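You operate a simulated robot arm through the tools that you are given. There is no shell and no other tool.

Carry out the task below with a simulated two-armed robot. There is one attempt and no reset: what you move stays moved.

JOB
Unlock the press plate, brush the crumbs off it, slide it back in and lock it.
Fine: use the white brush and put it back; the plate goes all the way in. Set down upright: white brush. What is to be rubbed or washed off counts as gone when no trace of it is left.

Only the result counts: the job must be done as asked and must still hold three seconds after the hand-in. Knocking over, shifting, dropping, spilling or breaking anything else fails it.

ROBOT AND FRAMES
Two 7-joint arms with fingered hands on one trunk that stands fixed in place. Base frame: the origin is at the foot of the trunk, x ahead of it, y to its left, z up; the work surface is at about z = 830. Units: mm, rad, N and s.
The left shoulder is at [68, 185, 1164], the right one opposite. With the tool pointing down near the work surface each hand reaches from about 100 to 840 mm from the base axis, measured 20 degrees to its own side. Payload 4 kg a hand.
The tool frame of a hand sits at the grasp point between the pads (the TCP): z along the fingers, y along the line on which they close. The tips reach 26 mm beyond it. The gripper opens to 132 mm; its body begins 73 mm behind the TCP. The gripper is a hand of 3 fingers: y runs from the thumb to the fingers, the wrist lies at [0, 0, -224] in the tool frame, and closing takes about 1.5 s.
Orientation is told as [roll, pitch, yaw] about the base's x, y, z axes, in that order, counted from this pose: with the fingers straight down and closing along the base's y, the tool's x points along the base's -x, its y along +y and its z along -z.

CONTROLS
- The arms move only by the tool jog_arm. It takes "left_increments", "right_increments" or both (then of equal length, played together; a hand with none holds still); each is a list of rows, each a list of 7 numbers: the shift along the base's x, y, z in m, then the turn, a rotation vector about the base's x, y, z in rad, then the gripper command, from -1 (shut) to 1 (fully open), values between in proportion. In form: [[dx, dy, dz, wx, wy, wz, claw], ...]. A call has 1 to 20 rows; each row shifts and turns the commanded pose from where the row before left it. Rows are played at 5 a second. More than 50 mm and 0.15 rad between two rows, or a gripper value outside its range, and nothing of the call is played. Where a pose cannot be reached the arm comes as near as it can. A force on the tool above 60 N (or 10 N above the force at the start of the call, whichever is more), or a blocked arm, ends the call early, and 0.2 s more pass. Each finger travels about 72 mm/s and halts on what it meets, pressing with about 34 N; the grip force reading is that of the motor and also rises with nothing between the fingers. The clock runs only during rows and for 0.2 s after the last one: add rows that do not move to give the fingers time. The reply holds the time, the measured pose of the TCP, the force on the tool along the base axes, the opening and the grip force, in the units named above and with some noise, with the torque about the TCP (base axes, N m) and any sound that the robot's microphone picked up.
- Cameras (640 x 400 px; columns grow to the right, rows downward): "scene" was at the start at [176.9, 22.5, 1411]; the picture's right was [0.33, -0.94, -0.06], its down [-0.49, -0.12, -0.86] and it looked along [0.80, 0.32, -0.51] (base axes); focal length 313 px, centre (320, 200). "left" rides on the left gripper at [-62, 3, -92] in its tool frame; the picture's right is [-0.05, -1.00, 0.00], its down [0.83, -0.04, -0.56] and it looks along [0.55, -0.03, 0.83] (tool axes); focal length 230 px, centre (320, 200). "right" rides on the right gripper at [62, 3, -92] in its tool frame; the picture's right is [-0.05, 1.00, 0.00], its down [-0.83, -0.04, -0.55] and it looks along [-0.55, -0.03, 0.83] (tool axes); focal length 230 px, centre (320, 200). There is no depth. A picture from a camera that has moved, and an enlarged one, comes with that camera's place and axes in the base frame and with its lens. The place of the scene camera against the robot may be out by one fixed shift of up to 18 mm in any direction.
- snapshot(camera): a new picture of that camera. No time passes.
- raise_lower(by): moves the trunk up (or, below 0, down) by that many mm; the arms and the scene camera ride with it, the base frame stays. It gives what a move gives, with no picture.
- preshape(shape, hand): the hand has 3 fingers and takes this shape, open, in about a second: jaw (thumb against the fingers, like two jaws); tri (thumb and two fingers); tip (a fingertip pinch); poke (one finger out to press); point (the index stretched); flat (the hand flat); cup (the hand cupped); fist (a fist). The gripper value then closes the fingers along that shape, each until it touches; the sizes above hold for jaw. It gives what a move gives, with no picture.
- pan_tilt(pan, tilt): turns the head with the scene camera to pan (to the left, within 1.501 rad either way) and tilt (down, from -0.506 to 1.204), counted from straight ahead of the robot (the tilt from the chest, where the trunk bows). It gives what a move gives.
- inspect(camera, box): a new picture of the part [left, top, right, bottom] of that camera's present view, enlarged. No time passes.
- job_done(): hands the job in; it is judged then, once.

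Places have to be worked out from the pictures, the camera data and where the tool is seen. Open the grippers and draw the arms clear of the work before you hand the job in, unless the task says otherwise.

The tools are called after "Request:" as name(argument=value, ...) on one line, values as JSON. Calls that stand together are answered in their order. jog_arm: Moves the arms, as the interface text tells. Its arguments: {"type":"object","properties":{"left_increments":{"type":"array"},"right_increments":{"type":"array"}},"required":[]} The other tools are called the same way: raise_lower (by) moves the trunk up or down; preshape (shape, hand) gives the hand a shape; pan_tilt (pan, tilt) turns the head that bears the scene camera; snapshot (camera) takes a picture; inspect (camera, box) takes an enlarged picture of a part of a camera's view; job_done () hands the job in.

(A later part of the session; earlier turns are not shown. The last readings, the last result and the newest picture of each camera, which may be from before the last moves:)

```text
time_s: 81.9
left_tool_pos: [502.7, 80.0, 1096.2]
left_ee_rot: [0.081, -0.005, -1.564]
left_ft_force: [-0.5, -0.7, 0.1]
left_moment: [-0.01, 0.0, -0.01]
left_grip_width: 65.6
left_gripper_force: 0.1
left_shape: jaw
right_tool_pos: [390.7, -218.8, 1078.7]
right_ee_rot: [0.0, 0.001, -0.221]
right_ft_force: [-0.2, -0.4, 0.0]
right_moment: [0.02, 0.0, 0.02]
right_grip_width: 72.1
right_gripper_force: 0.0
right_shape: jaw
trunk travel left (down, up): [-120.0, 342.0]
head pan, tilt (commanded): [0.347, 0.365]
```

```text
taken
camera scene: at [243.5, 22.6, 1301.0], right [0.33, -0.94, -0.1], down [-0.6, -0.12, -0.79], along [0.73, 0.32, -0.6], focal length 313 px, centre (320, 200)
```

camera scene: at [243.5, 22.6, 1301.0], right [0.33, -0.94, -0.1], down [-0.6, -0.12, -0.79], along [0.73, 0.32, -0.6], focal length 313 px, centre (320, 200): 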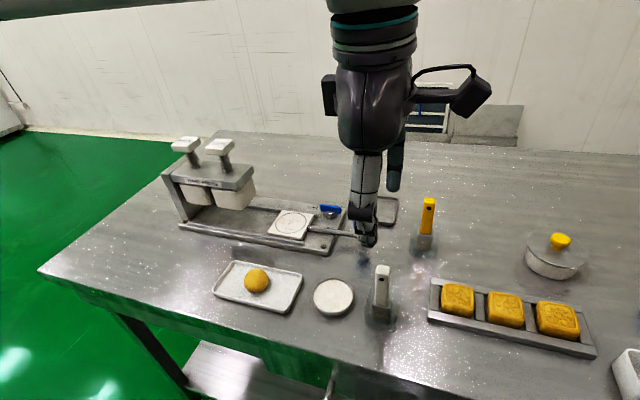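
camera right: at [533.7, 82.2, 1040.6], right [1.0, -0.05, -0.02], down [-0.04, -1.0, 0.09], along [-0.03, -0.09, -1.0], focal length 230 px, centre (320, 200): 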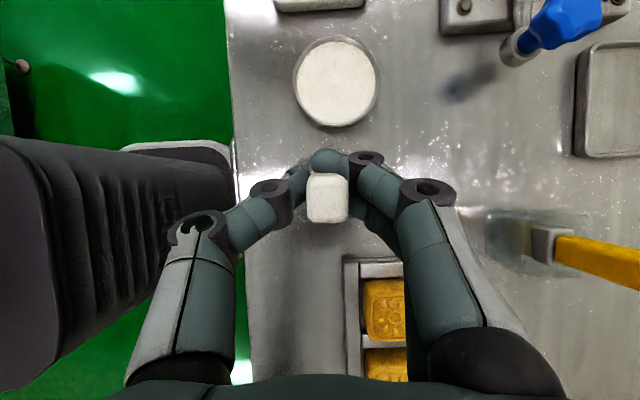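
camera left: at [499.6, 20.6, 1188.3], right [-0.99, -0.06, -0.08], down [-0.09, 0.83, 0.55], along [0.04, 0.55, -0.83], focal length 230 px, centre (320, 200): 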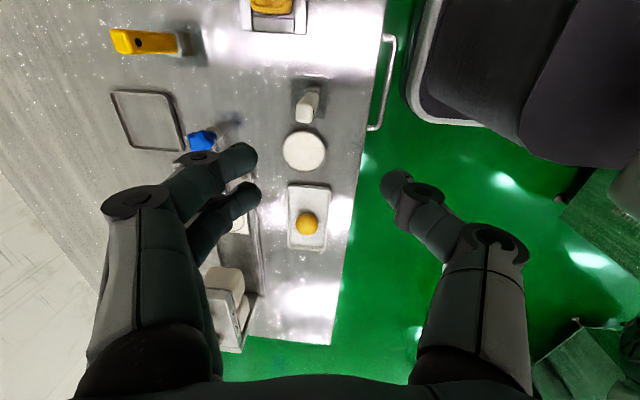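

The left arm reaches here. I level the tilt and move to just above the brush.

Request:
jog_arm(left_increments=[[0.01, -0.001, -0.03, 0.004, 0.081, 0, 0], [0.01, -0.001, -0.03, 0, 0, 0, 0], [0.009, 0, -0.03, 0, 0, 0, 0], [0, 0, 0, 0, 0, 0, 0]])

Request:
inspect(camera="left", box=[220, 80, 420, 260])

Request:
inspect(camera="scene", box=[320, 180, 450, 330])

```text
time_s: 82.9
left_tool_pos: [530.0, 77.9, 1003.8]
left_ee_rot: [0.002, 0.0, -1.564]
left_ft_force: [-0.1, 0.3, 0.2]
left_moment: [-0.01, -0.04, -0.03]
left_grip_width: 65.3
left_gripper_force: 0.0
left_shape: jaw
right_tool_pos: [389.0, -218.2, 1079.7]
right_ee_rot: [0.001, 0.0, -0.222]
right_ft_force: [0.1, -0.2, 0.7]
right_moment: [0.01, 0.0, 0.01]
right_grip_width: 72.1
right_gripper_force: 0.1
right_shape: jaw
trunk travel left (down, up): [-120.0, 342.0]
head pan, tilt (commanded): [0.347, 0.365]
```

```text
2.22 times, centred on (320, 170) of left
camera zoom: at [536.0, 17.7, 1097.3], right [-1.0, -0.06, 0.0], down [-0.05, 0.83, 0.55], along [-0.03, 0.55, -0.83], focal length 511 px, centre (320, 267)
```

zoom: 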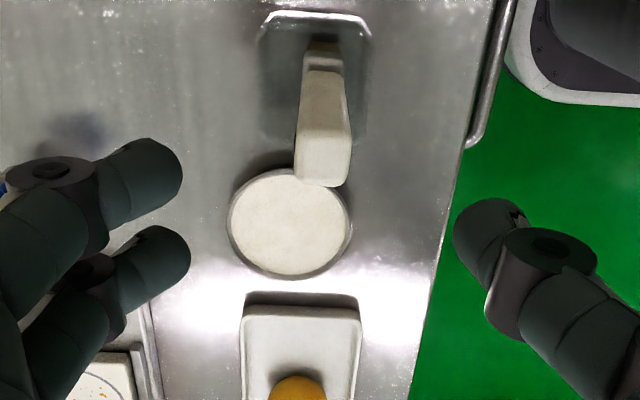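

```text
2.67 times, centred on (385, 255) of scene
camera zoom: at [242.9, 22.2, 1301.2], right [0.33, -0.94, -0.1], down [-0.59, -0.12, -0.79], along [0.74, 0.32, -0.6], focal length 835 px, centre (147, 53)
```

zoom: 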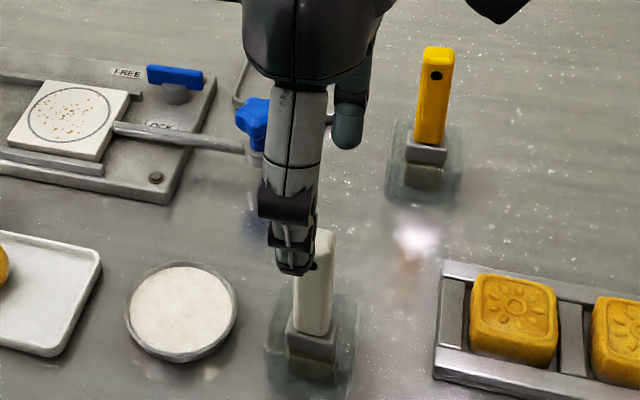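

Brush centre at ≈ (532, 76.5). I centre on it and descend to z≈915, vertical.

Request:
jog_arm(left_increments=[[0.002, -0.0014, -0.029, 0, 0, 0, 0], [0, 0, -0.03, 0, 0, 0, 0], [0, 0, -0.02, 0, 0, 0, 0], [0, 0, -0.01, 0, 0, 0, 0], [0, 0, 0, 0, 0, 0, 0]])

Request:
inspect(camera="left", box=[220, 100, 420, 280])

Request:
inspect(camera="scene", box=[320, 180, 450, 330])

Request:
inspect(camera="right", box=[320, 60, 640, 300])

```text
time_s: 84.1
left_tool_pos: [534.8, 76.6, 916.5]
left_ee_rot: [0.001, -0.001, -1.565]
left_ft_force: [0.0, 0.2, 1.4]
left_moment: [0.0, -0.01, -0.01]
left_grip_width: 65.3
left_gripper_force: 0.0
left_shape: jaw
right_tool_pos: [390.8, -218.8, 1079.6]
right_ee_rot: [0.0, 0.0, -0.223]
right_ft_force: [-0.8, 0.7, 0.5]
right_moment: [0.01, -0.01, 0.0]
right_grip_width: 71.9
right_gripper_force: 0.1
right_shape: jaw
trunk travel left (down, up): [-120.0, 342.0]
head pan, tilt (commanded): [0.347, 0.365]
```

```text
2.22 times, centred on (320, 190) of left
camera zoom: at [538.8, 16.4, 1009.2], right [-1.0, -0.06, 0.0], down [-0.05, 0.83, 0.55], along [-0.03, 0.55, -0.83], focal length 511 px, centre (320, 222)
```

zoom: 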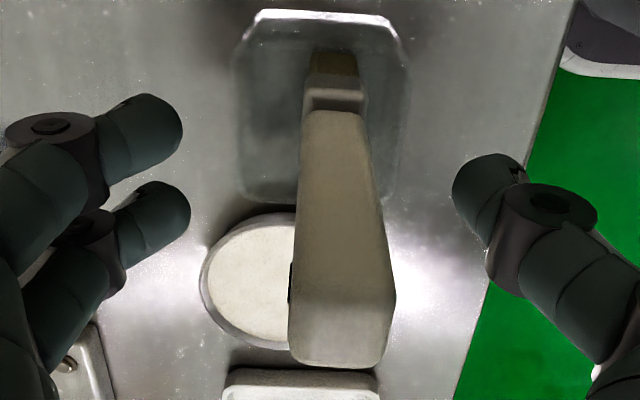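

```text
2.67 times, centred on (385, 255) of scene
camera zoom: at [243.0, 22.3, 1301.1], right [0.33, -0.94, -0.1], down [-0.59, -0.12, -0.79], along [0.74, 0.32, -0.6], focal length 835 px, centre (147, 53)
```

zoom: 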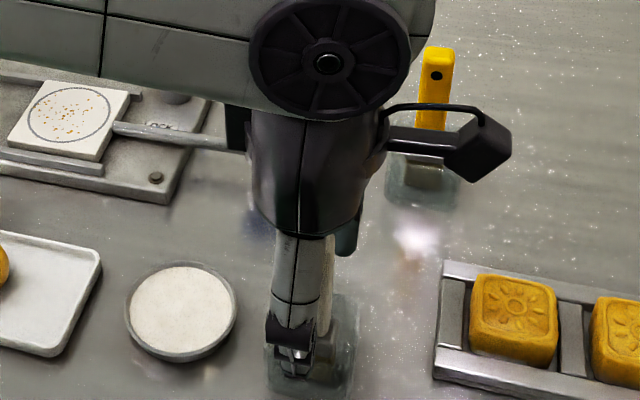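

```text
1.67 times, centred on (480, 180) of right
camera zoom: at [331.2, -200.6, 1171.5], right [0.27, 0.96, 0.0], down [0.8, -0.22, 0.56], along [0.53, -0.15, -0.83], focal length 384 px, centre (53, 233)
```

zoom: 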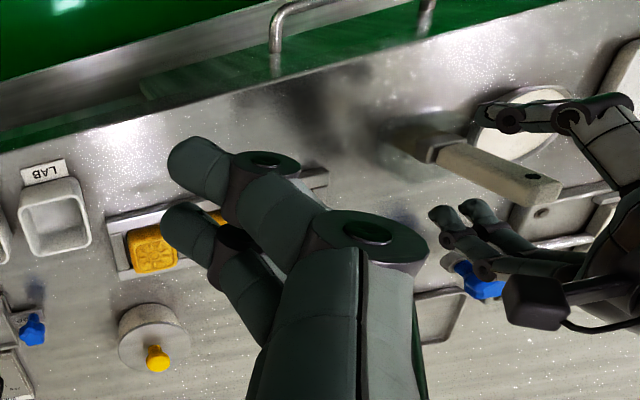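

A 3 mm x-offset remains; I correct it, then close slowly.

Request:
jog_arm(left_increments=[[-0.003, -0.0005, 0, 0, 0, 0, 0], [0, 0, 0, 0, 0, 0, -0.3], [0, 0, 0, 0, 0, 0, -0.5], [0, 0, 0, 0, 0, 0, -0.65], [0, 0, 0, 0, 0, 0, -0.8], [0, 0, 0, 0, 0, 0, -0.9], [0, 0, 0, 0, 0, 0, -0.9], [0, 0, 0, 0, 0, 0, -0.9]])

Request:
inspect(camera="left", box=[220, 100, 420, 280])

Request:
inspect(camera="right", box=[480, 60, 640, 200])

```text
time_s: 85.9
left_tool_pos: [532.6, 76.6, 916.2]
left_ee_rot: [0.0, -0.001, -1.567]
left_ft_force: [-0.4, -0.4, 0.3]
left_moment: [0.0, -0.02, -0.01]
left_grip_width: 6.3
left_gripper_force: 34.0
left_shape: jaw
right_tool_pos: [389.1, -218.3, 1079.2]
right_ee_rot: [0.0, -0.001, -0.221]
right_ft_force: [0.0, -0.3, -0.5]
right_moment: [0.0, 0.0, -0.02]
right_grip_width: 72.0
right_gripper_force: 0.1
right_shape: jaw
trunk travel left (down, up): [-120.0, 342.0]
head pan, tilt (commanded): [0.347, 0.365]
```

```text
2.22 times, centred on (320, 190) of left
camera zoom: at [536.2, 15.9, 1009.0], right [-1.0, -0.06, 0.0], down [-0.05, 0.83, 0.56], along [-0.03, 0.55, -0.83], focal length 511 px, centre (320, 222)
```

zoom: 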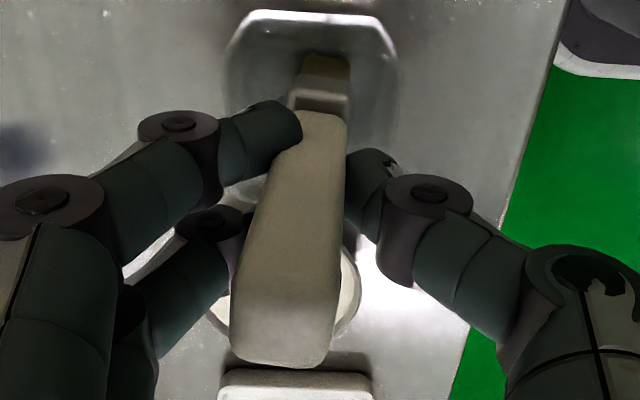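

```text
2.86 times, centred on (560, 130) of right
camera zoom: at [331.4, -200.6, 1171.4], right [0.27, 0.96, 0.0], down [0.8, -0.22, 0.55], along [0.53, -0.15, -0.83], focal length 657 px, centre (-366, 400)
```

zoom: 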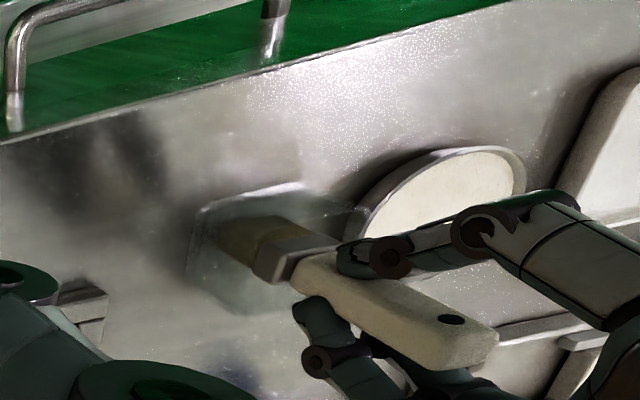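

The reading (6.3 mm) is again smaller than the 16 mm handle, and the handle leans toward +x. I zoom to understand the contact before deciding.

Request:
inspect(camera="right", box=[535, 105, 615, 165])

Request:
inspect(camera="left", box=[280, 110, 360, 180])

Request:
inspect(camera="scene", box=[350, 260, 420, 330])

```text
6.67 times, centred on (575, 135) of right
camera zoom: at [331.4, -200.6, 1171.4], right [0.27, 0.96, 0.0], down [0.8, -0.22, 0.55], along [0.53, -0.15, -0.83], focal length 1534 px, centre (-1380, 633)
```

zoom: 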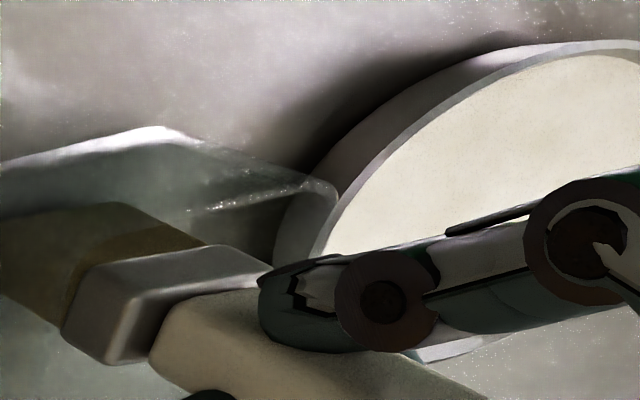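

```text
5.71 times, centred on (320, 145) of left
camera zoom: at [536.2, 15.9, 1009.0], right [-1.0, -0.06, 0.0], down [-0.05, 0.83, 0.56], along [-0.03, 0.55, -0.83], focal length 1315 px, centre (320, 514)
```

zoom: 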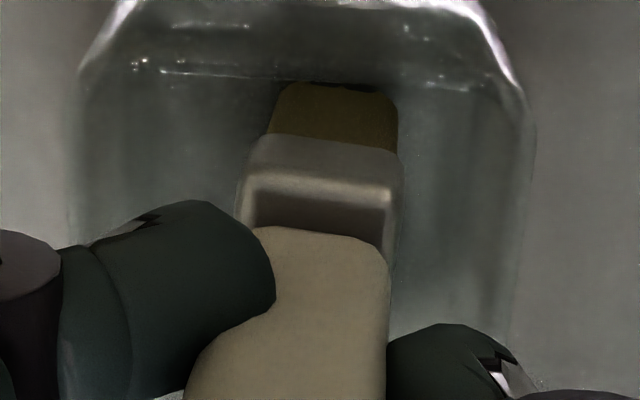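

```text
5.71 times, centred on (385, 295) of scene
camera zoom: at [243.2, 22.3, 1301.0], right [0.33, -0.94, -0.1], down [-0.59, -0.12, -0.79], along [0.74, 0.32, -0.6], focal length 1789 px, centre (-51, -343)
```

zoom: 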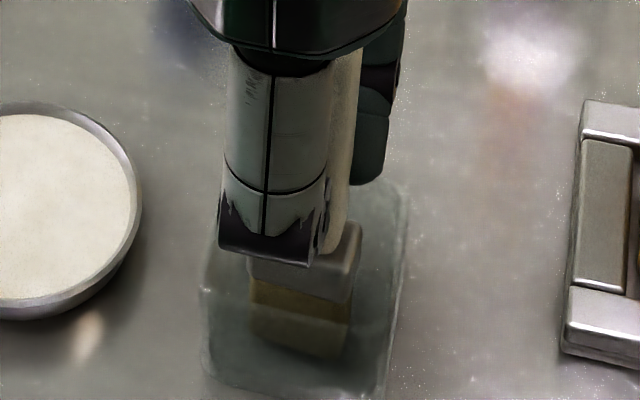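

The thumb and fingers straddle the handle's edges: one finger slips past because the handle (19 mm) is narrower than the finger spacing. I release carefully, rise, and try another hand shape ("tip"/"tri") that may bring the fingers together.

Request:
jog_arm(left_increments=[[0, 0, 0, 0, 0, 0, -0.85], [0, 0, 0, 0, 0, 0, -0.78], [0, 0, 0, 0, 0, 0, -0.7], [0, 0, 0, 0, 0, 0, -0.6], [0, 0, 0, 0, 0, 0, -0.45], [0, 0, 0, 0, 0, 0, -0.3], [0, 0, 0, 0, 0, 0, -0.1], [0, 0, 0, 0, 0, 0, 0.1], [0, 0, 0, 0, 0, 0, 0.1]])

Request:
inspect(camera="left", box=[220, 100, 420, 280])

Request:
inspect(camera="scene", box=[350, 260, 420, 330])

```text
time_s: 87.9
left_tool_pos: [532.1, 76.7, 917.1]
left_ee_rot: [0.0, 0.0, -1.565]
left_ft_force: [0.2, 0.6, 0.4]
left_moment: [0.01, -0.02, 0.02]
left_grip_width: 71.9
left_gripper_force: 0.1
left_shape: jaw
right_tool_pos: [389.9, -219.0, 1079.8]
right_ee_rot: [-0.001, 0.001, -0.22]
right_ft_force: [-0.1, 1.1, -0.1]
right_moment: [0.02, 0.0, -0.01]
right_grip_width: 72.2
right_gripper_force: 0.0
right_shape: jaw
trunk travel left (down, up): [-120.0, 342.0]
head pan, tilt (commanded): [0.347, 0.365]
```

```text
2.22 times, centred on (320, 190) of left
camera zoom: at [536.2, 15.9, 1009.1], right [-1.0, -0.06, 0.0], down [-0.05, 0.83, 0.56], along [-0.03, 0.55, -0.83], focal length 511 px, centre (320, 222)
```

zoom: 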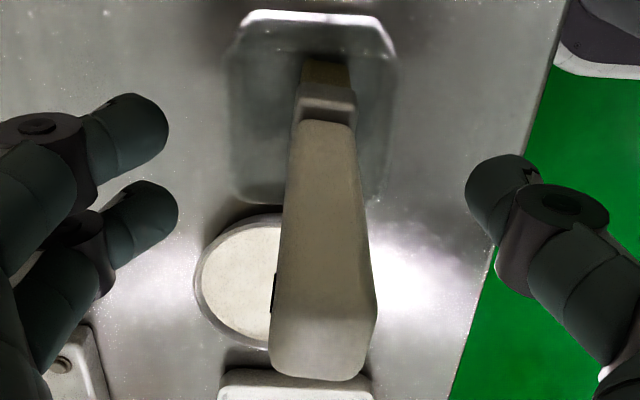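

```text
5.71 times, centred on (385, 295) of scene
camera zoom: at [243.2, 22.3, 1301.1], right [0.33, -0.94, -0.1], down [-0.59, -0.12, -0.79], along [0.74, 0.32, -0.6], focal length 1789 px, centre (-51, -343)
```

zoom: 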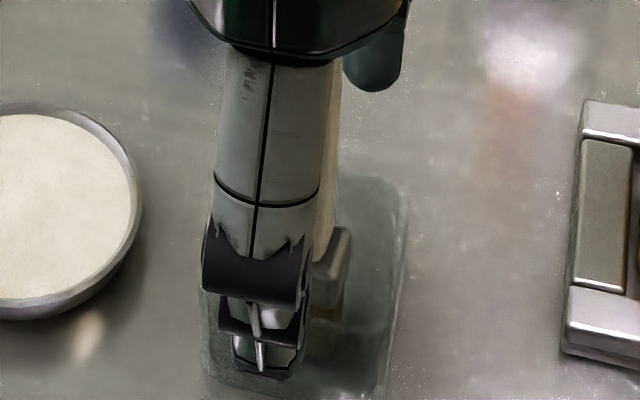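

Brush is upright again. I rise above it and try the "tip" shape to look at its finger geometry.

Request:
jog_arm(left_increments=[[0, 0, 0.03, 0, 0, 0, 0.1], [0, 0, 0.04, 0, 0, 0, 0.1], [0, 0, 0.04, 0, 0, 0, 0.1], [-0.02, 0, 0.03, 0, 0, 0, 0.1], [0, 0, 0, 0, 0, 0, 0.1]])

Request:
preshape(shape="tip", hand="left")

Request:
snapshot(camera="left")

Request:
snapshot(camera="scene")

```text
time_s: 89.1
left_tool_pos: [511.4, 76.2, 1055.0]
left_ee_rot: [-0.002, 0.001, -1.565]
left_ft_force: [0.5, 0.6, 0.8]
left_moment: [-0.03, 0.03, 0.02]
left_grip_width: 72.0
left_gripper_force: 0.0
left_shape: jaw
right_tool_pos: [390.4, -218.2, 1079.6]
right_ee_rot: [0.0, 0.001, -0.223]
right_ft_force: [0.3, 0.5, 0.1]
right_moment: [-0.02, -0.02, 0.01]
right_grip_width: 72.2
right_gripper_force: 0.1
right_shape: jaw
trunk travel left (down, up): [-120.0, 342.0]
head pan, tilt (commanded): [0.347, 0.365]
```

```text
time_s: 90.0
left_tool_pos: [511.6, 75.6, 1056.8]
left_ee_rot: [0.0, 0.001, -1.566]
left_ft_force: [0.0, -0.4, -0.2]
left_moment: [-0.01, 0.02, 0.02]
left_grip_width: 131.8
left_gripper_force: 0.0
left_shape: tip
right_tool_pos: [390.3, -217.9, 1079.7]
right_ee_rot: [0.0, 0.0, -0.222]
right_ft_force: [0.6, 0.3, -0.6]
right_moment: [-0.01, 0.01, 0.0]
right_grip_width: 72.3
right_gripper_force: 0.1
right_shape: jaw
trunk travel left (down, up): [-120.0, 342.0]
head pan, tilt (commanded): [0.347, 0.365]
```

```text
taken
camera left: at [515.3, 15.2, 1148.5], right [-1.0, -0.06, 0.0], down [-0.05, 0.83, 0.56], along [-0.03, 0.55, -0.83], focal length 230 px, centre (320, 200)
```

left: 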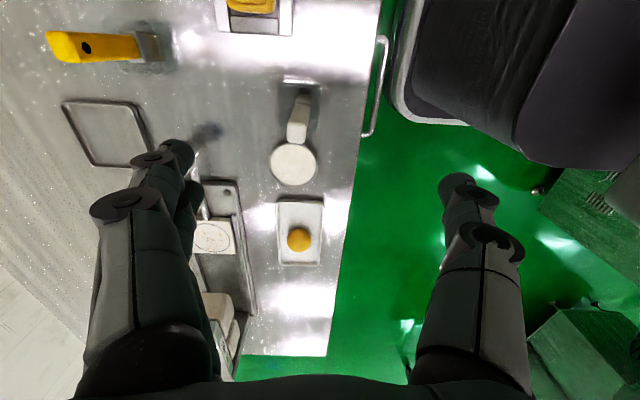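

```text
taken
camera scene: at [243.1, 22.3, 1301.1], right [0.33, -0.94, -0.1], down [-0.59, -0.12, -0.79], along [0.74, 0.32, -0.6], focal length 313 px, centre (320, 200)
```

scene: 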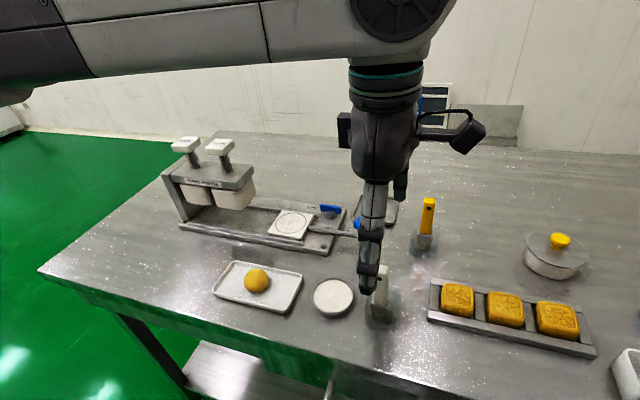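

I close it in the air to see how the fingertips meet in this shape.

Request:
jog_arm(left_increments=[[0, 0, 0, 0, 0, 0, -0.5], [0, 0, 0, 0, 0, 0, -0.9], [0, 0, 0, 0, 0, 0, -0.9], [0, 0, 0, 0, 0, 0, -0.9], [0, 0, 0, 0, 0, 0, -0.9], [0, 0, 0, 0, 0, 0, -0.9], [0, 0, 0, 0, 0, 0, -0.9], [0, 0, 0, 0, 0, 0, -0.9], [0, 0, 0, 0, 0, 0, -0.9]])

Request:
snapshot(camera="left")

Request:
inspect(camera="right", box=[440, 60, 640, 260])

Request:
inspect(camera="scene", box=[320, 140, 430, 320])

```text
time_s: 92.0
left_tool_pos: [509.9, 74.7, 1056.2]
left_ee_rot: [0.0, 0.0, -1.565]
left_ft_force: [1.1, 0.4, 0.3]
left_moment: [0.02, 0.01, -0.01]
left_grip_width: 7.2
left_gripper_force: 0.1
left_shape: tip
right_tool_pos: [389.2, -218.4, 1080.0]
right_ee_rot: [-0.001, 0.002, -0.221]
right_ft_force: [0.2, -0.8, 0.2]
right_moment: [0.01, 0.0, 0.01]
right_grip_width: 72.0
right_gripper_force: 0.0
right_shape: jaw
trunk travel left (down, up): [-120.0, 342.0]
head pan, tilt (commanded): [0.347, 0.365]
```

```text
taken
camera left: at [515.3, 15.2, 1148.5], right [-1.0, -0.06, 0.0], down [-0.05, 0.83, 0.56], along [-0.03, 0.55, -0.83], focal length 230 px, centre (320, 200)
```

left: 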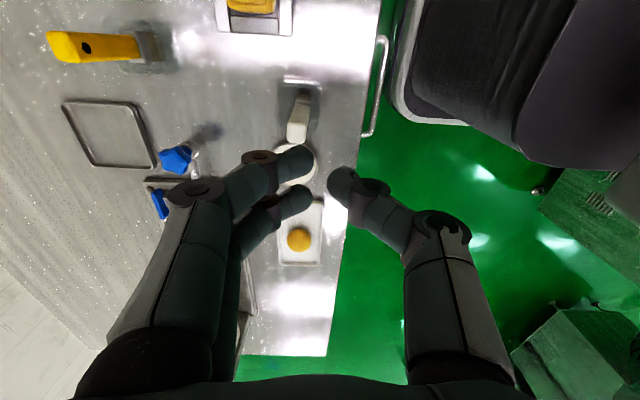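

```text
2.00 times, centred on (540, 160) of right
camera zoom: at [331.3, -200.6, 1171.4], right [0.27, 0.96, 0.0], down [0.8, -0.22, 0.55], along [0.53, -0.15, -0.83], focal length 460 px, centre (-120, 280)
```

zoom: 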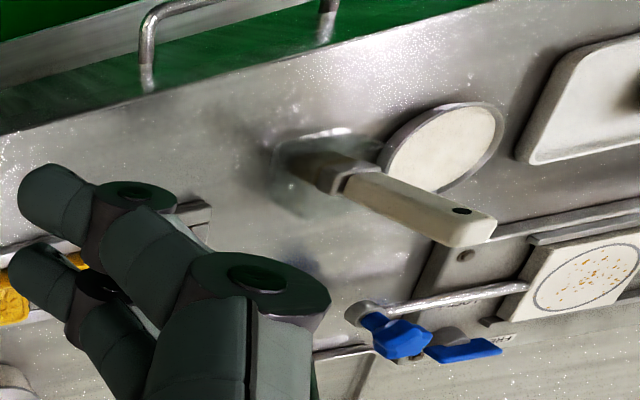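

```text
2.22 times, centred on (375, 230) of scene
camera zoom: at [243.2, 22.3, 1301.1], right [0.33, -0.94, -0.1], down [-0.59, -0.12, -0.79], along [0.74, 0.32, -0.6], focal length 696 px, centre (198, 133)
```

zoom: 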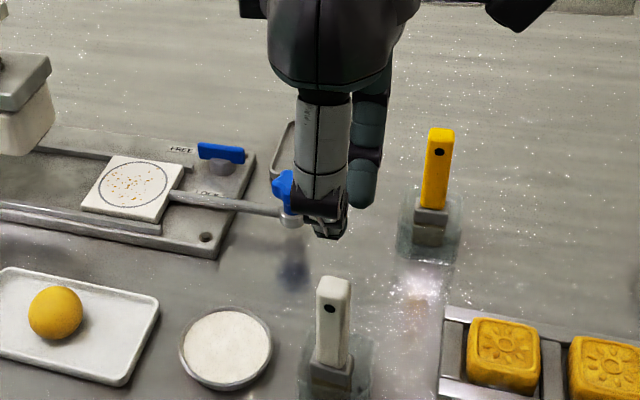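

The "tip" fingers keep the same spacing (and the −0.9 command itself corresponds to ~6.6 mm). I try the "tri" shape.

Request:
preshape(shape="tri", hand="left")

Request:
jog_arm(left_increments=[[0, 0, 0, 0, 0, 0, -0.5], [0, 0, 0, 0, 0, 0, -0.9], [0, 0, 0, 0, 0, 0, -0.9], [0, 0, 0, 0, 0, 0, -0.9], [0, 0, 0, 0, 0, 0, -0.9], [0, 0, 0, 0, 0, 0, -0.9], [0, 0, 0, 0, 0, 0, -0.9], [0, 0, 0, 0, 0, 0, -0.9], [0, 0, 0, 0, 0, 0, -0.9]])

Request:
snapshot(camera="left")

Request:
inspect(camera="scene", box=[320, 140, 430, 320])

```text
time_s: 92.9
left_tool_pos: [510.6, 75.2, 1056.0]
left_ee_rot: [0.001, -0.001, -1.565]
left_ft_force: [-0.7, -0.6, 0.2]
left_moment: [0.02, 0.01, 0.02]
left_grip_width: 132.0
left_gripper_force: 0.0
left_shape: tri
right_tool_pos: [390.3, -217.2, 1079.9]
right_ee_rot: [0.001, -0.001, -0.222]
right_ft_force: [0.1, -0.5, -0.4]
right_moment: [-0.03, -0.03, 0.0]
right_grip_width: 72.1
right_gripper_force: 0.0
right_shape: jaw
trunk travel left (down, up): [-120.0, 342.0]
head pan, tilt (commanded): [0.347, 0.365]
```

```text
time_s: 94.9
left_tool_pos: [510.6, 75.4, 1056.2]
left_ee_rot: [0.0, 0.0, -1.567]
left_ft_force: [0.1, 0.3, -0.4]
left_moment: [0.01, 0.0, -0.02]
left_grip_width: 6.9
left_gripper_force: 0.1
left_shape: tri
right_tool_pos: [390.1, -218.5, 1079.3]
right_ee_rot: [0.001, 0.0, -0.222]
right_ft_force: [-0.6, -0.1, -1.2]
right_moment: [-0.02, -0.01, -0.02]
right_grip_width: 72.1
right_gripper_force: 0.0
right_shape: jaw
trunk travel left (down, up): [-120.0, 342.0]
head pan, tilt (commanded): [0.347, 0.365]
```

```text
taken
camera left: at [515.3, 15.2, 1148.5], right [-1.0, -0.06, 0.0], down [-0.05, 0.83, 0.56], along [-0.03, 0.55, -0.83], focal length 230 px, centre (320, 200)
```

left: 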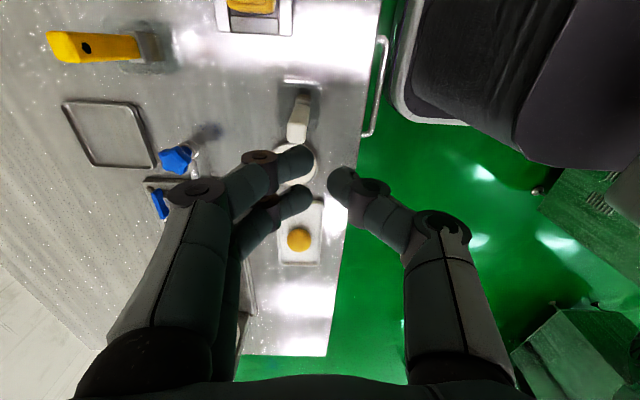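

```text
2.22 times, centred on (375, 230) of scene
camera zoom: at [243.2, 22.3, 1301.1], right [0.33, -0.94, -0.1], down [-0.59, -0.12, -0.79], along [0.74, 0.32, -0.6], focal length 696 px, centre (198, 133)
```

zoom: 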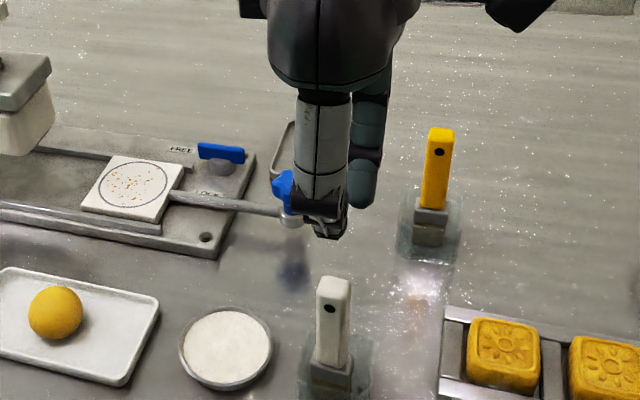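

Same spacing; so precise centring is what matters. I check how the brush now stands (yaw and position) from the left camera.

Request:
inspect(camera="left", box=[270, 70, 340, 160])

Request:
inspect(camera="scene", box=[345, 255, 415, 330])

Request:
inspect(camera="right", box=[540, 100, 640, 180])

```text
4.44 times, centred on (305, 115) of left
camera zoom: at [515.3, 15.2, 1148.5], right [-1.0, -0.06, 0.0], down [-0.05, 0.83, 0.56], along [-0.03, 0.55, -0.83], focal length 1022 px, centre (387, 578)
```

zoom: 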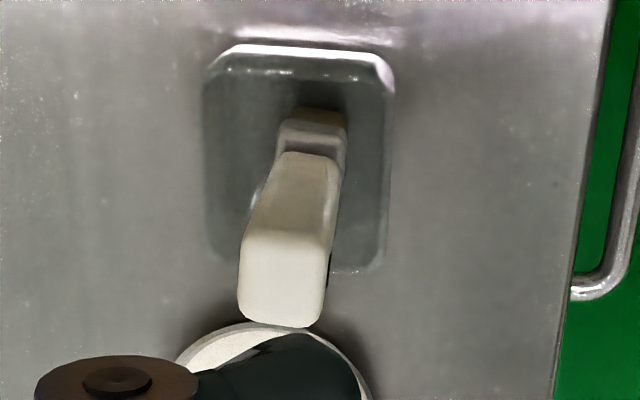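

```text
5.33 times, centred on (380, 292) of scene
camera zoom: at [243.2, 22.3, 1301.1], right [0.33, -0.94, -0.1], down [-0.59, -0.12, -0.79], along [0.74, 0.32, -0.6], focal length 1670 px, centre (0, -293)
```

zoom: 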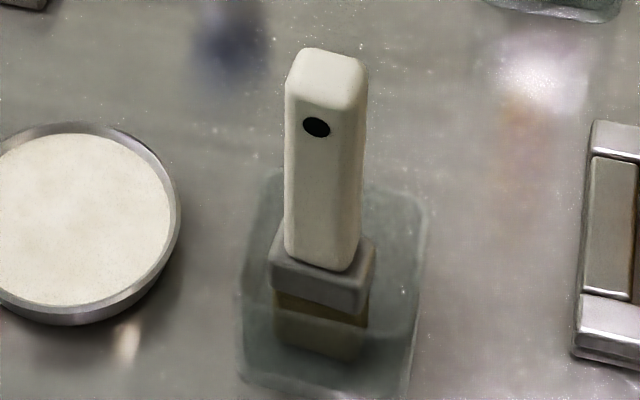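

```text
5.00 times, centred on (590, 140) of right
camera zoom: at [331.3, -200.6, 1171.4], right [0.27, 0.96, 0.0], down [0.8, -0.22, 0.55], along [0.53, -0.15, -0.83], focal length 1150 px, centre (-1030, 500)
```

zoom: 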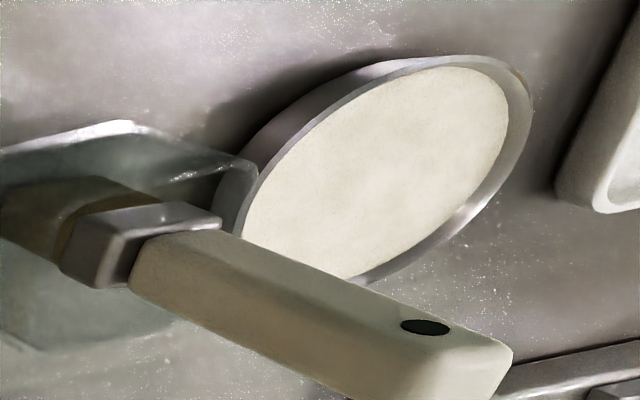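

The brush stands upright but rotated about −0.24 rad in yaw, centre ≈ (531, 78.5). I return to the jaw shape, match that yaw, and approach again with finer centring.

Request:
preshape(shape="jaw", hand="left")

Request:
jog_arm(left_increments=[[0.01, 0.001, -0.02, 0, 0, -0.12, 0], [0.01, 0.001, -0.03, 0, 0, -0.12, 0], [0, 0.001, 0, 0, 0, 0, 0], [0, 0, 0, 0, 0, 0, 0], [0, 0, 0, 0, 0, 0, 0]])

Request:
inspect(camera="left", box=[240, 80, 400, 220])

```text
time_s: 95.8
left_tool_pos: [511.7, 75.1, 1056.0]
left_ee_rot: [0.0, -0.001, -1.565]
left_ft_force: [-0.8, -0.4, -0.5]
left_moment: [0.01, 0.03, 0.0]
left_grip_width: 131.9
left_gripper_force: 0.1
left_shape: jaw
right_tool_pos: [389.5, -218.8, 1079.7]
right_ee_rot: [-0.002, -0.001, -0.221]
right_ft_force: [-0.4, -0.7, -0.3]
right_moment: [-0.01, 0.01, -0.01]
right_grip_width: 72.4
right_gripper_force: 0.0
right_shape: jaw
trunk travel left (down, up): [-120.0, 342.0]
head pan, tilt (commanded): [0.347, 0.365]
```

```text
time_s: 97.0
left_tool_pos: [530.5, 78.1, 1005.9]
left_ee_rot: [0.0, -0.001, -1.808]
left_ft_force: [0.3, -0.5, 0.8]
left_moment: [0.0, 0.01, 0.01]
left_grip_width: 66.7
left_gripper_force: 0.0
left_shape: jaw
right_tool_pos: [390.4, -218.0, 1078.1]
right_ee_rot: [0.001, 0.002, -0.222]
right_ft_force: [0.2, 0.4, 0.2]
right_moment: [-0.02, -0.03, 0.0]
right_grip_width: 72.2
right_gripper_force: 0.1
right_shape: jaw
trunk travel left (down, up): [-120.0, 342.0]
head pan, tilt (commanded): [0.347, 0.365]
```

```text
2.86 times, centred on (320, 150) of left
camera zoom: at [521.0, 19.2, 1098.8], right [-0.98, 0.18, 0.0], down [0.15, 0.82, 0.56], along [0.1, 0.55, -0.83], focal length 657 px, centre (320, 343)
```

zoom: 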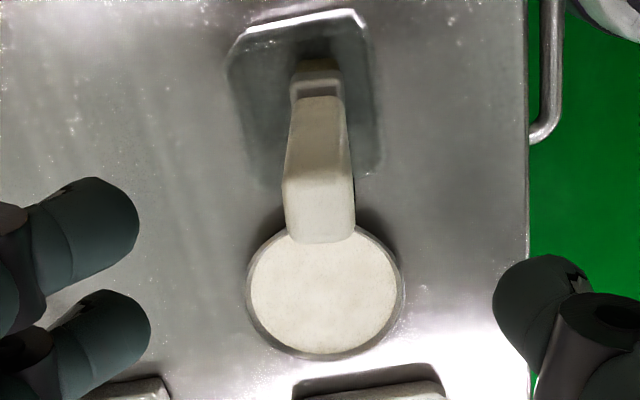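

Now the handle is square to the hand and centred (within ~1 mm) on the approach axis. I descend straight down and re-check centring.

Request:
jog_arm(left_increments=[[0, 0, -0.03, 0, 0, 0, 0], [0, 0, -0.03, 0, 0, 0, 0], [0, 0, -0.02, 0, 0, 0, 0], [0, 0, -0.01, 0, 0, 0, -0.2], [0, 0, 0, 0, 0, 0, -0.4], [0, 0, 0, 0, 0, 0, -0.4], [0, 0, 0, 0, 0, 0, -0.4]])

Request:
inspect(camera="left", box=[240, 110, 400, 270])

Request:
inspect(camera="scene", box=[345, 255, 415, 330])

```text
time_s: 98.6
left_tool_pos: [531.2, 78.1, 916.7]
left_ee_rot: [0.001, 0.0, -1.806]
left_ft_force: [0.0, -0.1, 0.9]
left_moment: [0.02, 0.0, 0.0]
left_grip_width: 40.1
left_gripper_force: 0.1
left_shape: jaw
right_tool_pos: [389.7, -217.9, 1079.3]
right_ee_rot: [0.0, 0.0, -0.222]
right_ft_force: [0.2, 0.3, 0.4]
right_moment: [-0.01, 0.0, 0.0]
right_grip_width: 72.2
right_gripper_force: 0.0
right_shape: jaw
trunk travel left (down, up): [-120.0, 342.0]
head pan, tilt (commanded): [0.347, 0.365]
```

```text
2.50 times, centred on (320, 190) of left
camera zoom: at [520.7, 19.2, 1008.2], right [-0.98, 0.18, 0.0], down [0.15, 0.82, 0.56], along [0.1, 0.55, -0.83], focal length 575 px, centre (320, 225)
```

zoom: 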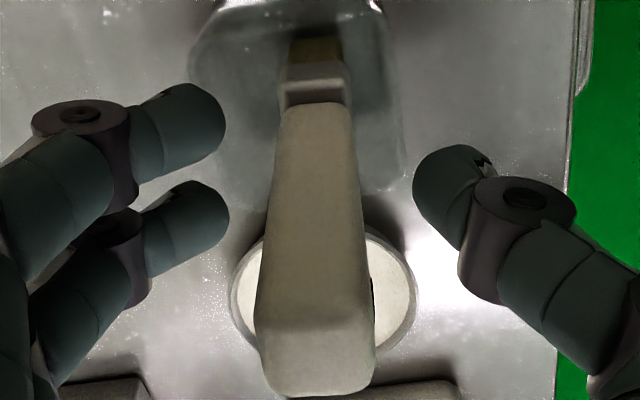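

```text
5.33 times, centred on (380, 292) of scene
camera zoom: at [243.1, 22.3, 1301.1], right [0.33, -0.94, -0.1], down [-0.59, -0.12, -0.79], along [0.74, 0.32, -0.6], focal length 1670 px, centre (0, -293)
```

zoom: 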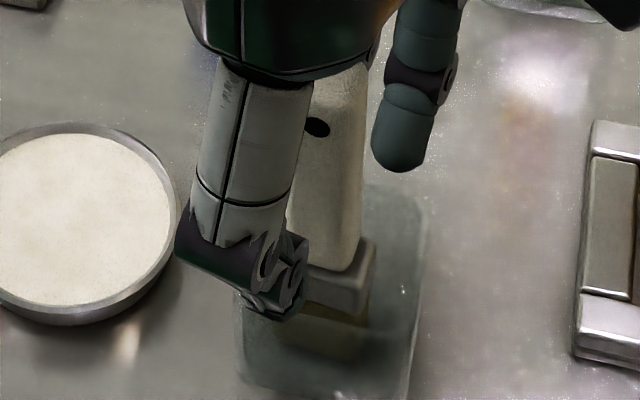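

Centred within ~1.3 mm; I nudge −1.2 mm and close gradually, watching the opening (should stop near 16 mm).

Request:
jog_arm(left_increments=[[-0.0003, -0.0012, 0, 0, 0, 0, -0.4], [0, 0, 0, 0, 0, 0, -0.55], [0, 0, 0, 0, 0, 0, -0.65], [0, 0, 0, 0, 0, 0, -0.72], [0, 0, 0, 0, 0, 0, -0.78], [0, 0, 0, 0, 0, 0, -0.82], [0, 0, 0, 0, 0, 0, -0.85], [0, 0, 0, 0, 0, 0, -0.85]])

Request:
inspect(camera="left", box=[240, 110, 400, 270])

Request:
inspect(camera="scene", box=[345, 255, 415, 330])

```text
time_s: 100.4
left_tool_pos: [530.9, 77.4, 915.9]
left_ee_rot: [0.001, 0.0, -1.804]
left_ft_force: [0.3, -0.5, 0.7]
left_moment: [-0.02, -0.01, -0.01]
left_grip_width: 6.4
left_gripper_force: 33.8
left_shape: jaw
right_tool_pos: [390.3, -219.6, 1078.1]
right_ee_rot: [-0.001, -0.001, -0.222]
right_ft_force: [0.3, -0.7, 0.7]
right_moment: [0.01, -0.01, -0.01]
right_grip_width: 71.9
right_gripper_force: 0.1
right_shape: jaw
trunk travel left (down, up): [-120.0, 342.0]
head pan, tilt (commanded): [0.347, 0.365]
```

```text
2.50 times, centred on (320, 190) of left
camera zoom: at [520.6, 18.1, 1008.1], right [-0.98, 0.18, 0.0], down [0.15, 0.82, 0.56], along [0.1, 0.55, -0.83], focal length 575 px, centre (320, 225)
```

zoom: 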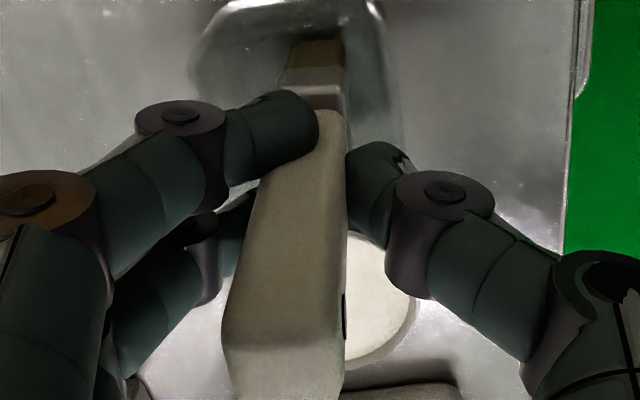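

```text
5.33 times, centred on (380, 292) of scene
camera zoom: at [243.2, 22.3, 1301.1], right [0.33, -0.94, -0.1], down [-0.59, -0.12, -0.79], along [0.74, 0.32, -0.6], focal length 1670 px, centre (0, -293)
```

zoom: 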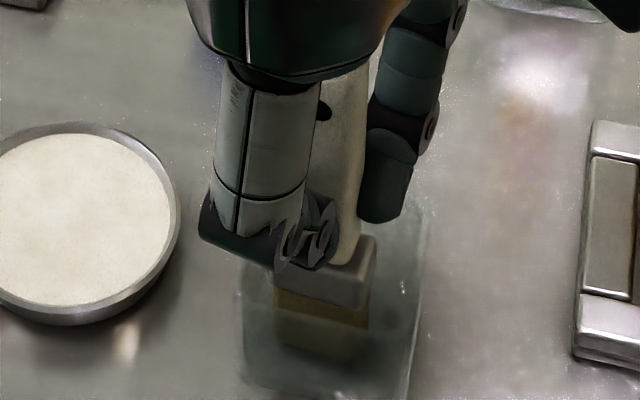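

One finger still slides past the handle's edge — the flat-face grip is inherently marginal. A V‑grip is better: hand turned 45° relative to the handle so one corner nests between the two fingers and the thumb presses the opposite corner. I release and re-measure.

Request:
jog_arm(left_increments=[[0, 0, 0, 0, 0, 0, -0.8], [0, 0, 0, 0, 0, 0, -0.72], [0, 0, 0, 0, 0, 0, -0.62], [0, 0, 0, 0, 0, 0, -0.5], [0, 0, 0, 0, 0, 0, -0.35], [0, 0, 0, 0, 0, 0, -0.15], [0, 0, 0, 0, 0, 0, 0.1], [0, 0, 0, 0, 0, 0, 0.1], [0, 0, 0.03, 0, 0, 0, 0.1], [0, 0, 0.04, 0, 0, 0, 0.1], [0, 0, 0.03, 0, 0, 0, 0.1], [0, 0, 0, 0, 0, 0, 0.1]])

Request:
inspect(camera="left", box=[240, 80, 400, 220])

Request:
inspect(camera="scene", box=[345, 255, 415, 330])

```text
time_s: 103.0
left_tool_pos: [531.4, 76.7, 1016.5]
left_ee_rot: [-0.001, -0.001, -1.807]
left_ft_force: [0.7, 0.1, 0.2]
left_moment: [-0.02, -0.02, -0.02]
left_grip_width: 72.1
left_gripper_force: 0.1
left_shape: jaw
right_tool_pos: [390.1, -218.3, 1079.8]
right_ee_rot: [-0.001, 0.0, -0.223]
right_ft_force: [0.4, 0.7, -0.4]
right_moment: [-0.01, -0.01, 0.0]
right_grip_width: 72.3
right_gripper_force: 0.1
right_shape: jaw
trunk travel left (down, up): [-120.0, 342.0]
head pan, tilt (commanded): [0.347, 0.365]
```

```text
2.86 times, centred on (320, 150) of left
camera zoom: at [520.7, 18.1, 1109.3], right [-0.98, 0.18, 0.0], down [0.15, 0.82, 0.56], along [0.1, 0.55, -0.83], focal length 657 px, centre (320, 343)
```

zoom: 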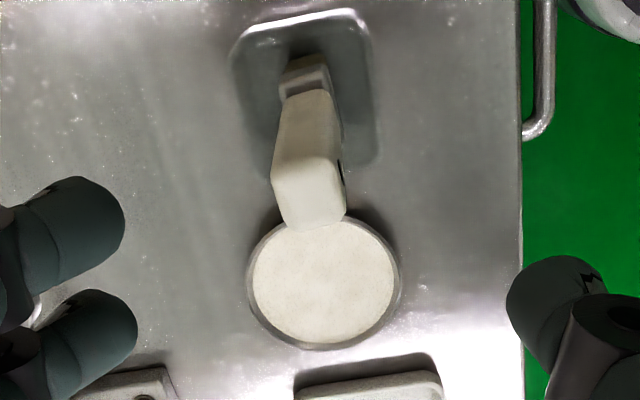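

```text
5.33 times, centred on (380, 292) of scene
camera zoom: at [243.3, 22.4, 1301.0], right [0.33, -0.94, -0.1], down [-0.59, -0.12, -0.79], along [0.74, 0.32, -0.6], focal length 1670 px, centre (0, -293)
```

zoom: 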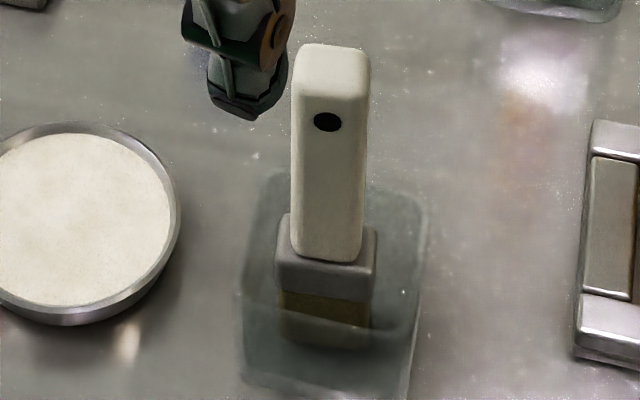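

The brush is upright, back to its original yaw, at ≈ (533.7, 77.2). I turn the hand to yaw −0.785 for the V‑grip and check alignment.

Request:
jog_arm(left_increments=[[0.0008, 0.0002, 0, 0, 0, 0.146, 0.1], [0.0008, 0.0002, 0, 0, 0, 0.146, 0], [0.0007, 0.0001, 0, 0, 0, 0.146, 0], [0, 0, 0, 0, 0, 0.146, 0], [0, 0, 0, 0, 0, 0.146, 0], [0, 0, 0, 0, 0, 0.146, 0], [0, 0, 0, 0, 0, 0.146, 0], [0, 0, 0, 0, 0, 0, 0], [0, 0, 0, 0, 0, 0, 0]])

Request:
inspect(camera="left", box=[240, 80, 400, 220])

```text
time_s: 105.0
left_tool_pos: [532.4, 78.0, 1016.3]
left_ee_rot: [0.0, 0.001, -0.781]
left_ft_force: [0.9, -0.7, 0.1]
left_moment: [0.0, 0.02, -0.03]
left_grip_width: 66.8
left_gripper_force: 0.1
left_shape: jaw
right_tool_pos: [391.1, -217.5, 1079.5]
right_ee_rot: [0.0, -0.001, -0.221]
right_ft_force: [-0.1, 0.1, 0.9]
right_moment: [0.02, 0.03, 0.0]
right_grip_width: 72.2
right_gripper_force: 0.2
right_shape: jaw
trunk travel left (down, up): [-120.0, 342.0]
head pan, tilt (commanded): [0.347, 0.365]
```

```text
2.86 times, centred on (320, 150) of left
camera zoom: at [580.1, 38.5, 1108.5], right [-0.67, -0.75, 0.0], down [-0.62, 0.55, 0.56], along [-0.41, 0.37, -0.83], focal length 657 px, centre (320, 343)
```

zoom: 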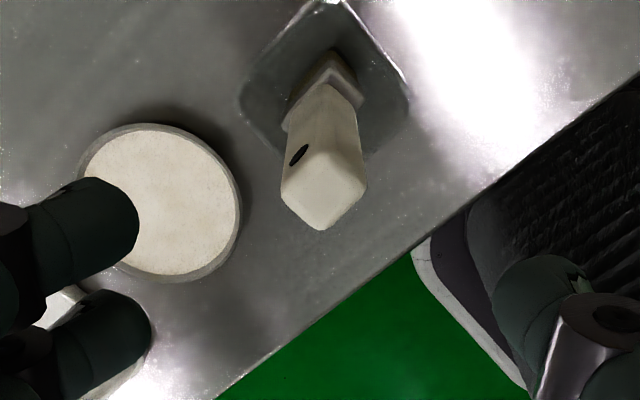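

The diamond shows the 45° alignment; I correct by (+1.2, −2.2) mm, descend to z≈916, and re-check.

Request:
jog_arm(left_increments=[[0.0012, -0.0022, -0.02, 0, 0, 0, 0], [0, 0, -0.03, 0, 0, 0, 0], [0, 0, -0.03, 0, 0, 0, -0.2], [0, 0, -0.02, 0, 0, 0, -0.3], [0, 0, 0, 0, 0, 0, -0.3], [0, 0, 0, 0, 0, 0, -0.3]])

Request:
inspect(camera="left", box=[240, 110, 400, 270])

Request:
inspect(camera="scene", box=[345, 255, 415, 330])

```text
time_s: 106.4
left_tool_pos: [535.0, 75.8, 915.4]
left_ee_rot: [0.0, 0.0, -0.783]
left_ft_force: [0.3, 0.0, 0.8]
left_moment: [0.02, -0.03, 0.03]
left_grip_width: 46.7
left_gripper_force: 0.1
left_shape: jaw
right_tool_pos: [390.0, -218.7, 1079.9]
right_ee_rot: [-0.001, 0.001, -0.223]
right_ft_force: [0.5, -0.7, -0.5]
right_moment: [0.02, 0.0, 0.0]
right_grip_width: 72.0
right_gripper_force: 0.0
right_shape: jaw
trunk travel left (down, up): [-120.0, 342.0]
head pan, tilt (commanded): [0.347, 0.365]
```

```text
2.50 times, centred on (320, 190) of left
camera zoom: at [582.1, 36.2, 1007.5], right [-0.67, -0.74, 0.0], down [-0.62, 0.56, 0.56], along [-0.41, 0.37, -0.83], focal length 575 px, centre (320, 225)
```

zoom: 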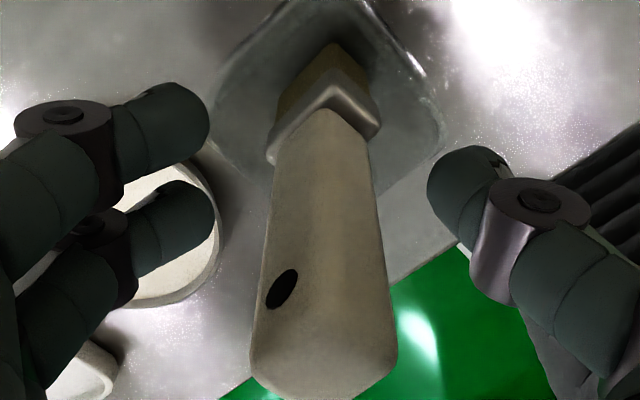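

```text
5.33 times, centred on (380, 292) of scene
camera zoom: at [243.4, 22.4, 1301.0], right [0.33, -0.94, -0.1], down [-0.59, -0.12, -0.79], along [0.74, 0.32, -0.6], focal length 1670 px, centre (0, -293)
```

zoom: 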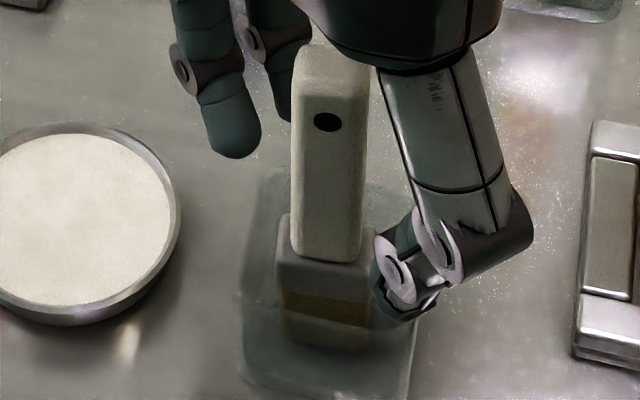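

Well centred on the axis. I close gradually for the V‑grip.

Request:
jog_arm(left_increments=[[0, 0, 0, 0, 0, 0, -0.4], [0, 0, 0, 0, 0, 0, -0.5], [0, 0, 0, 0, 0, 0, -0.6], [0, 0, 0, 0, 0, 0, -0.7], [0, 0, 0, 0, 0, 0, -0.8], [0, 0, 0, 0, 0, 0, -0.9], [0, 0, 0, 0, 0, 0, -0.9], [0, 0, 0, 0, 0, 0, -0.9]])

Request:
inspect(camera="left", box=[240, 110, 400, 270])

Request:
inspect(camera="scene", box=[345, 255, 415, 330])

```text
time_s: 108.2
left_tool_pos: [535.1, 75.3, 915.2]
left_ee_rot: [-0.001, 0.002, -0.784]
left_ft_force: [-0.1, 0.3, 0.1]
left_moment: [-0.02, 0.02, 0.01]
left_grip_width: 6.2
left_gripper_force: 34.3
left_shape: jaw
right_tool_pos: [390.8, -217.6, 1079.7]
right_ee_rot: [0.0, 0.001, -0.221]
right_ft_force: [0.7, 1.0, 0.1]
right_moment: [0.01, 0.02, 0.01]
right_grip_width: 72.0
right_gripper_force: 0.1
right_shape: jaw
trunk travel left (down, up): [-120.0, 342.0]
head pan, tilt (commanded): [0.347, 0.365]
```

```text
2.50 times, centred on (320, 190) of left
camera zoom: at [582.0, 36.2, 1007.7], right [-0.67, -0.74, 0.0], down [-0.62, 0.56, 0.56], along [-0.41, 0.37, -0.83], focal length 575 px, centre (320, 225)
```

zoom: 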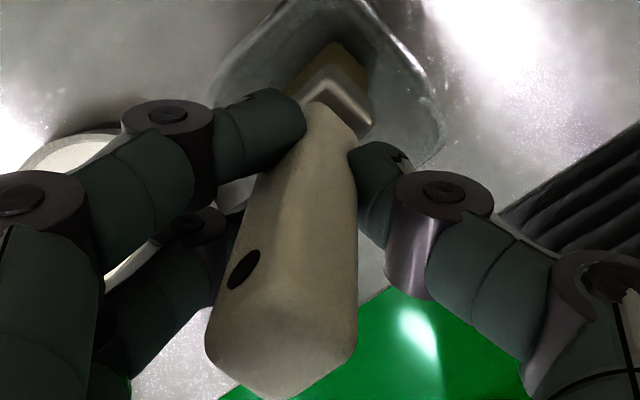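

```text
5.33 times, centred on (380, 292) of scene
camera zoom: at [243.2, 22.3, 1301.0], right [0.33, -0.94, -0.1], down [-0.59, -0.12, -0.79], along [0.74, 0.32, -0.6], focal length 1670 px, centre (0, -293)
```

zoom: 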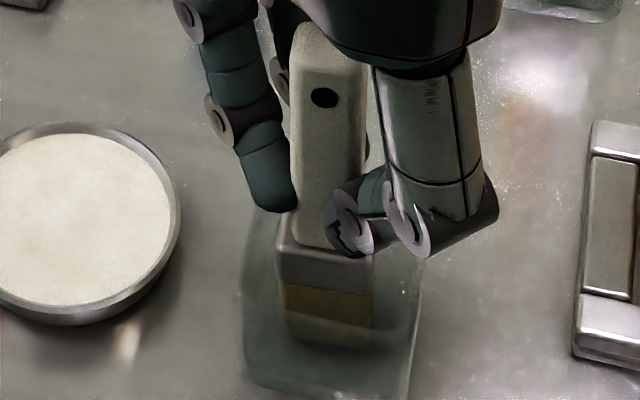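

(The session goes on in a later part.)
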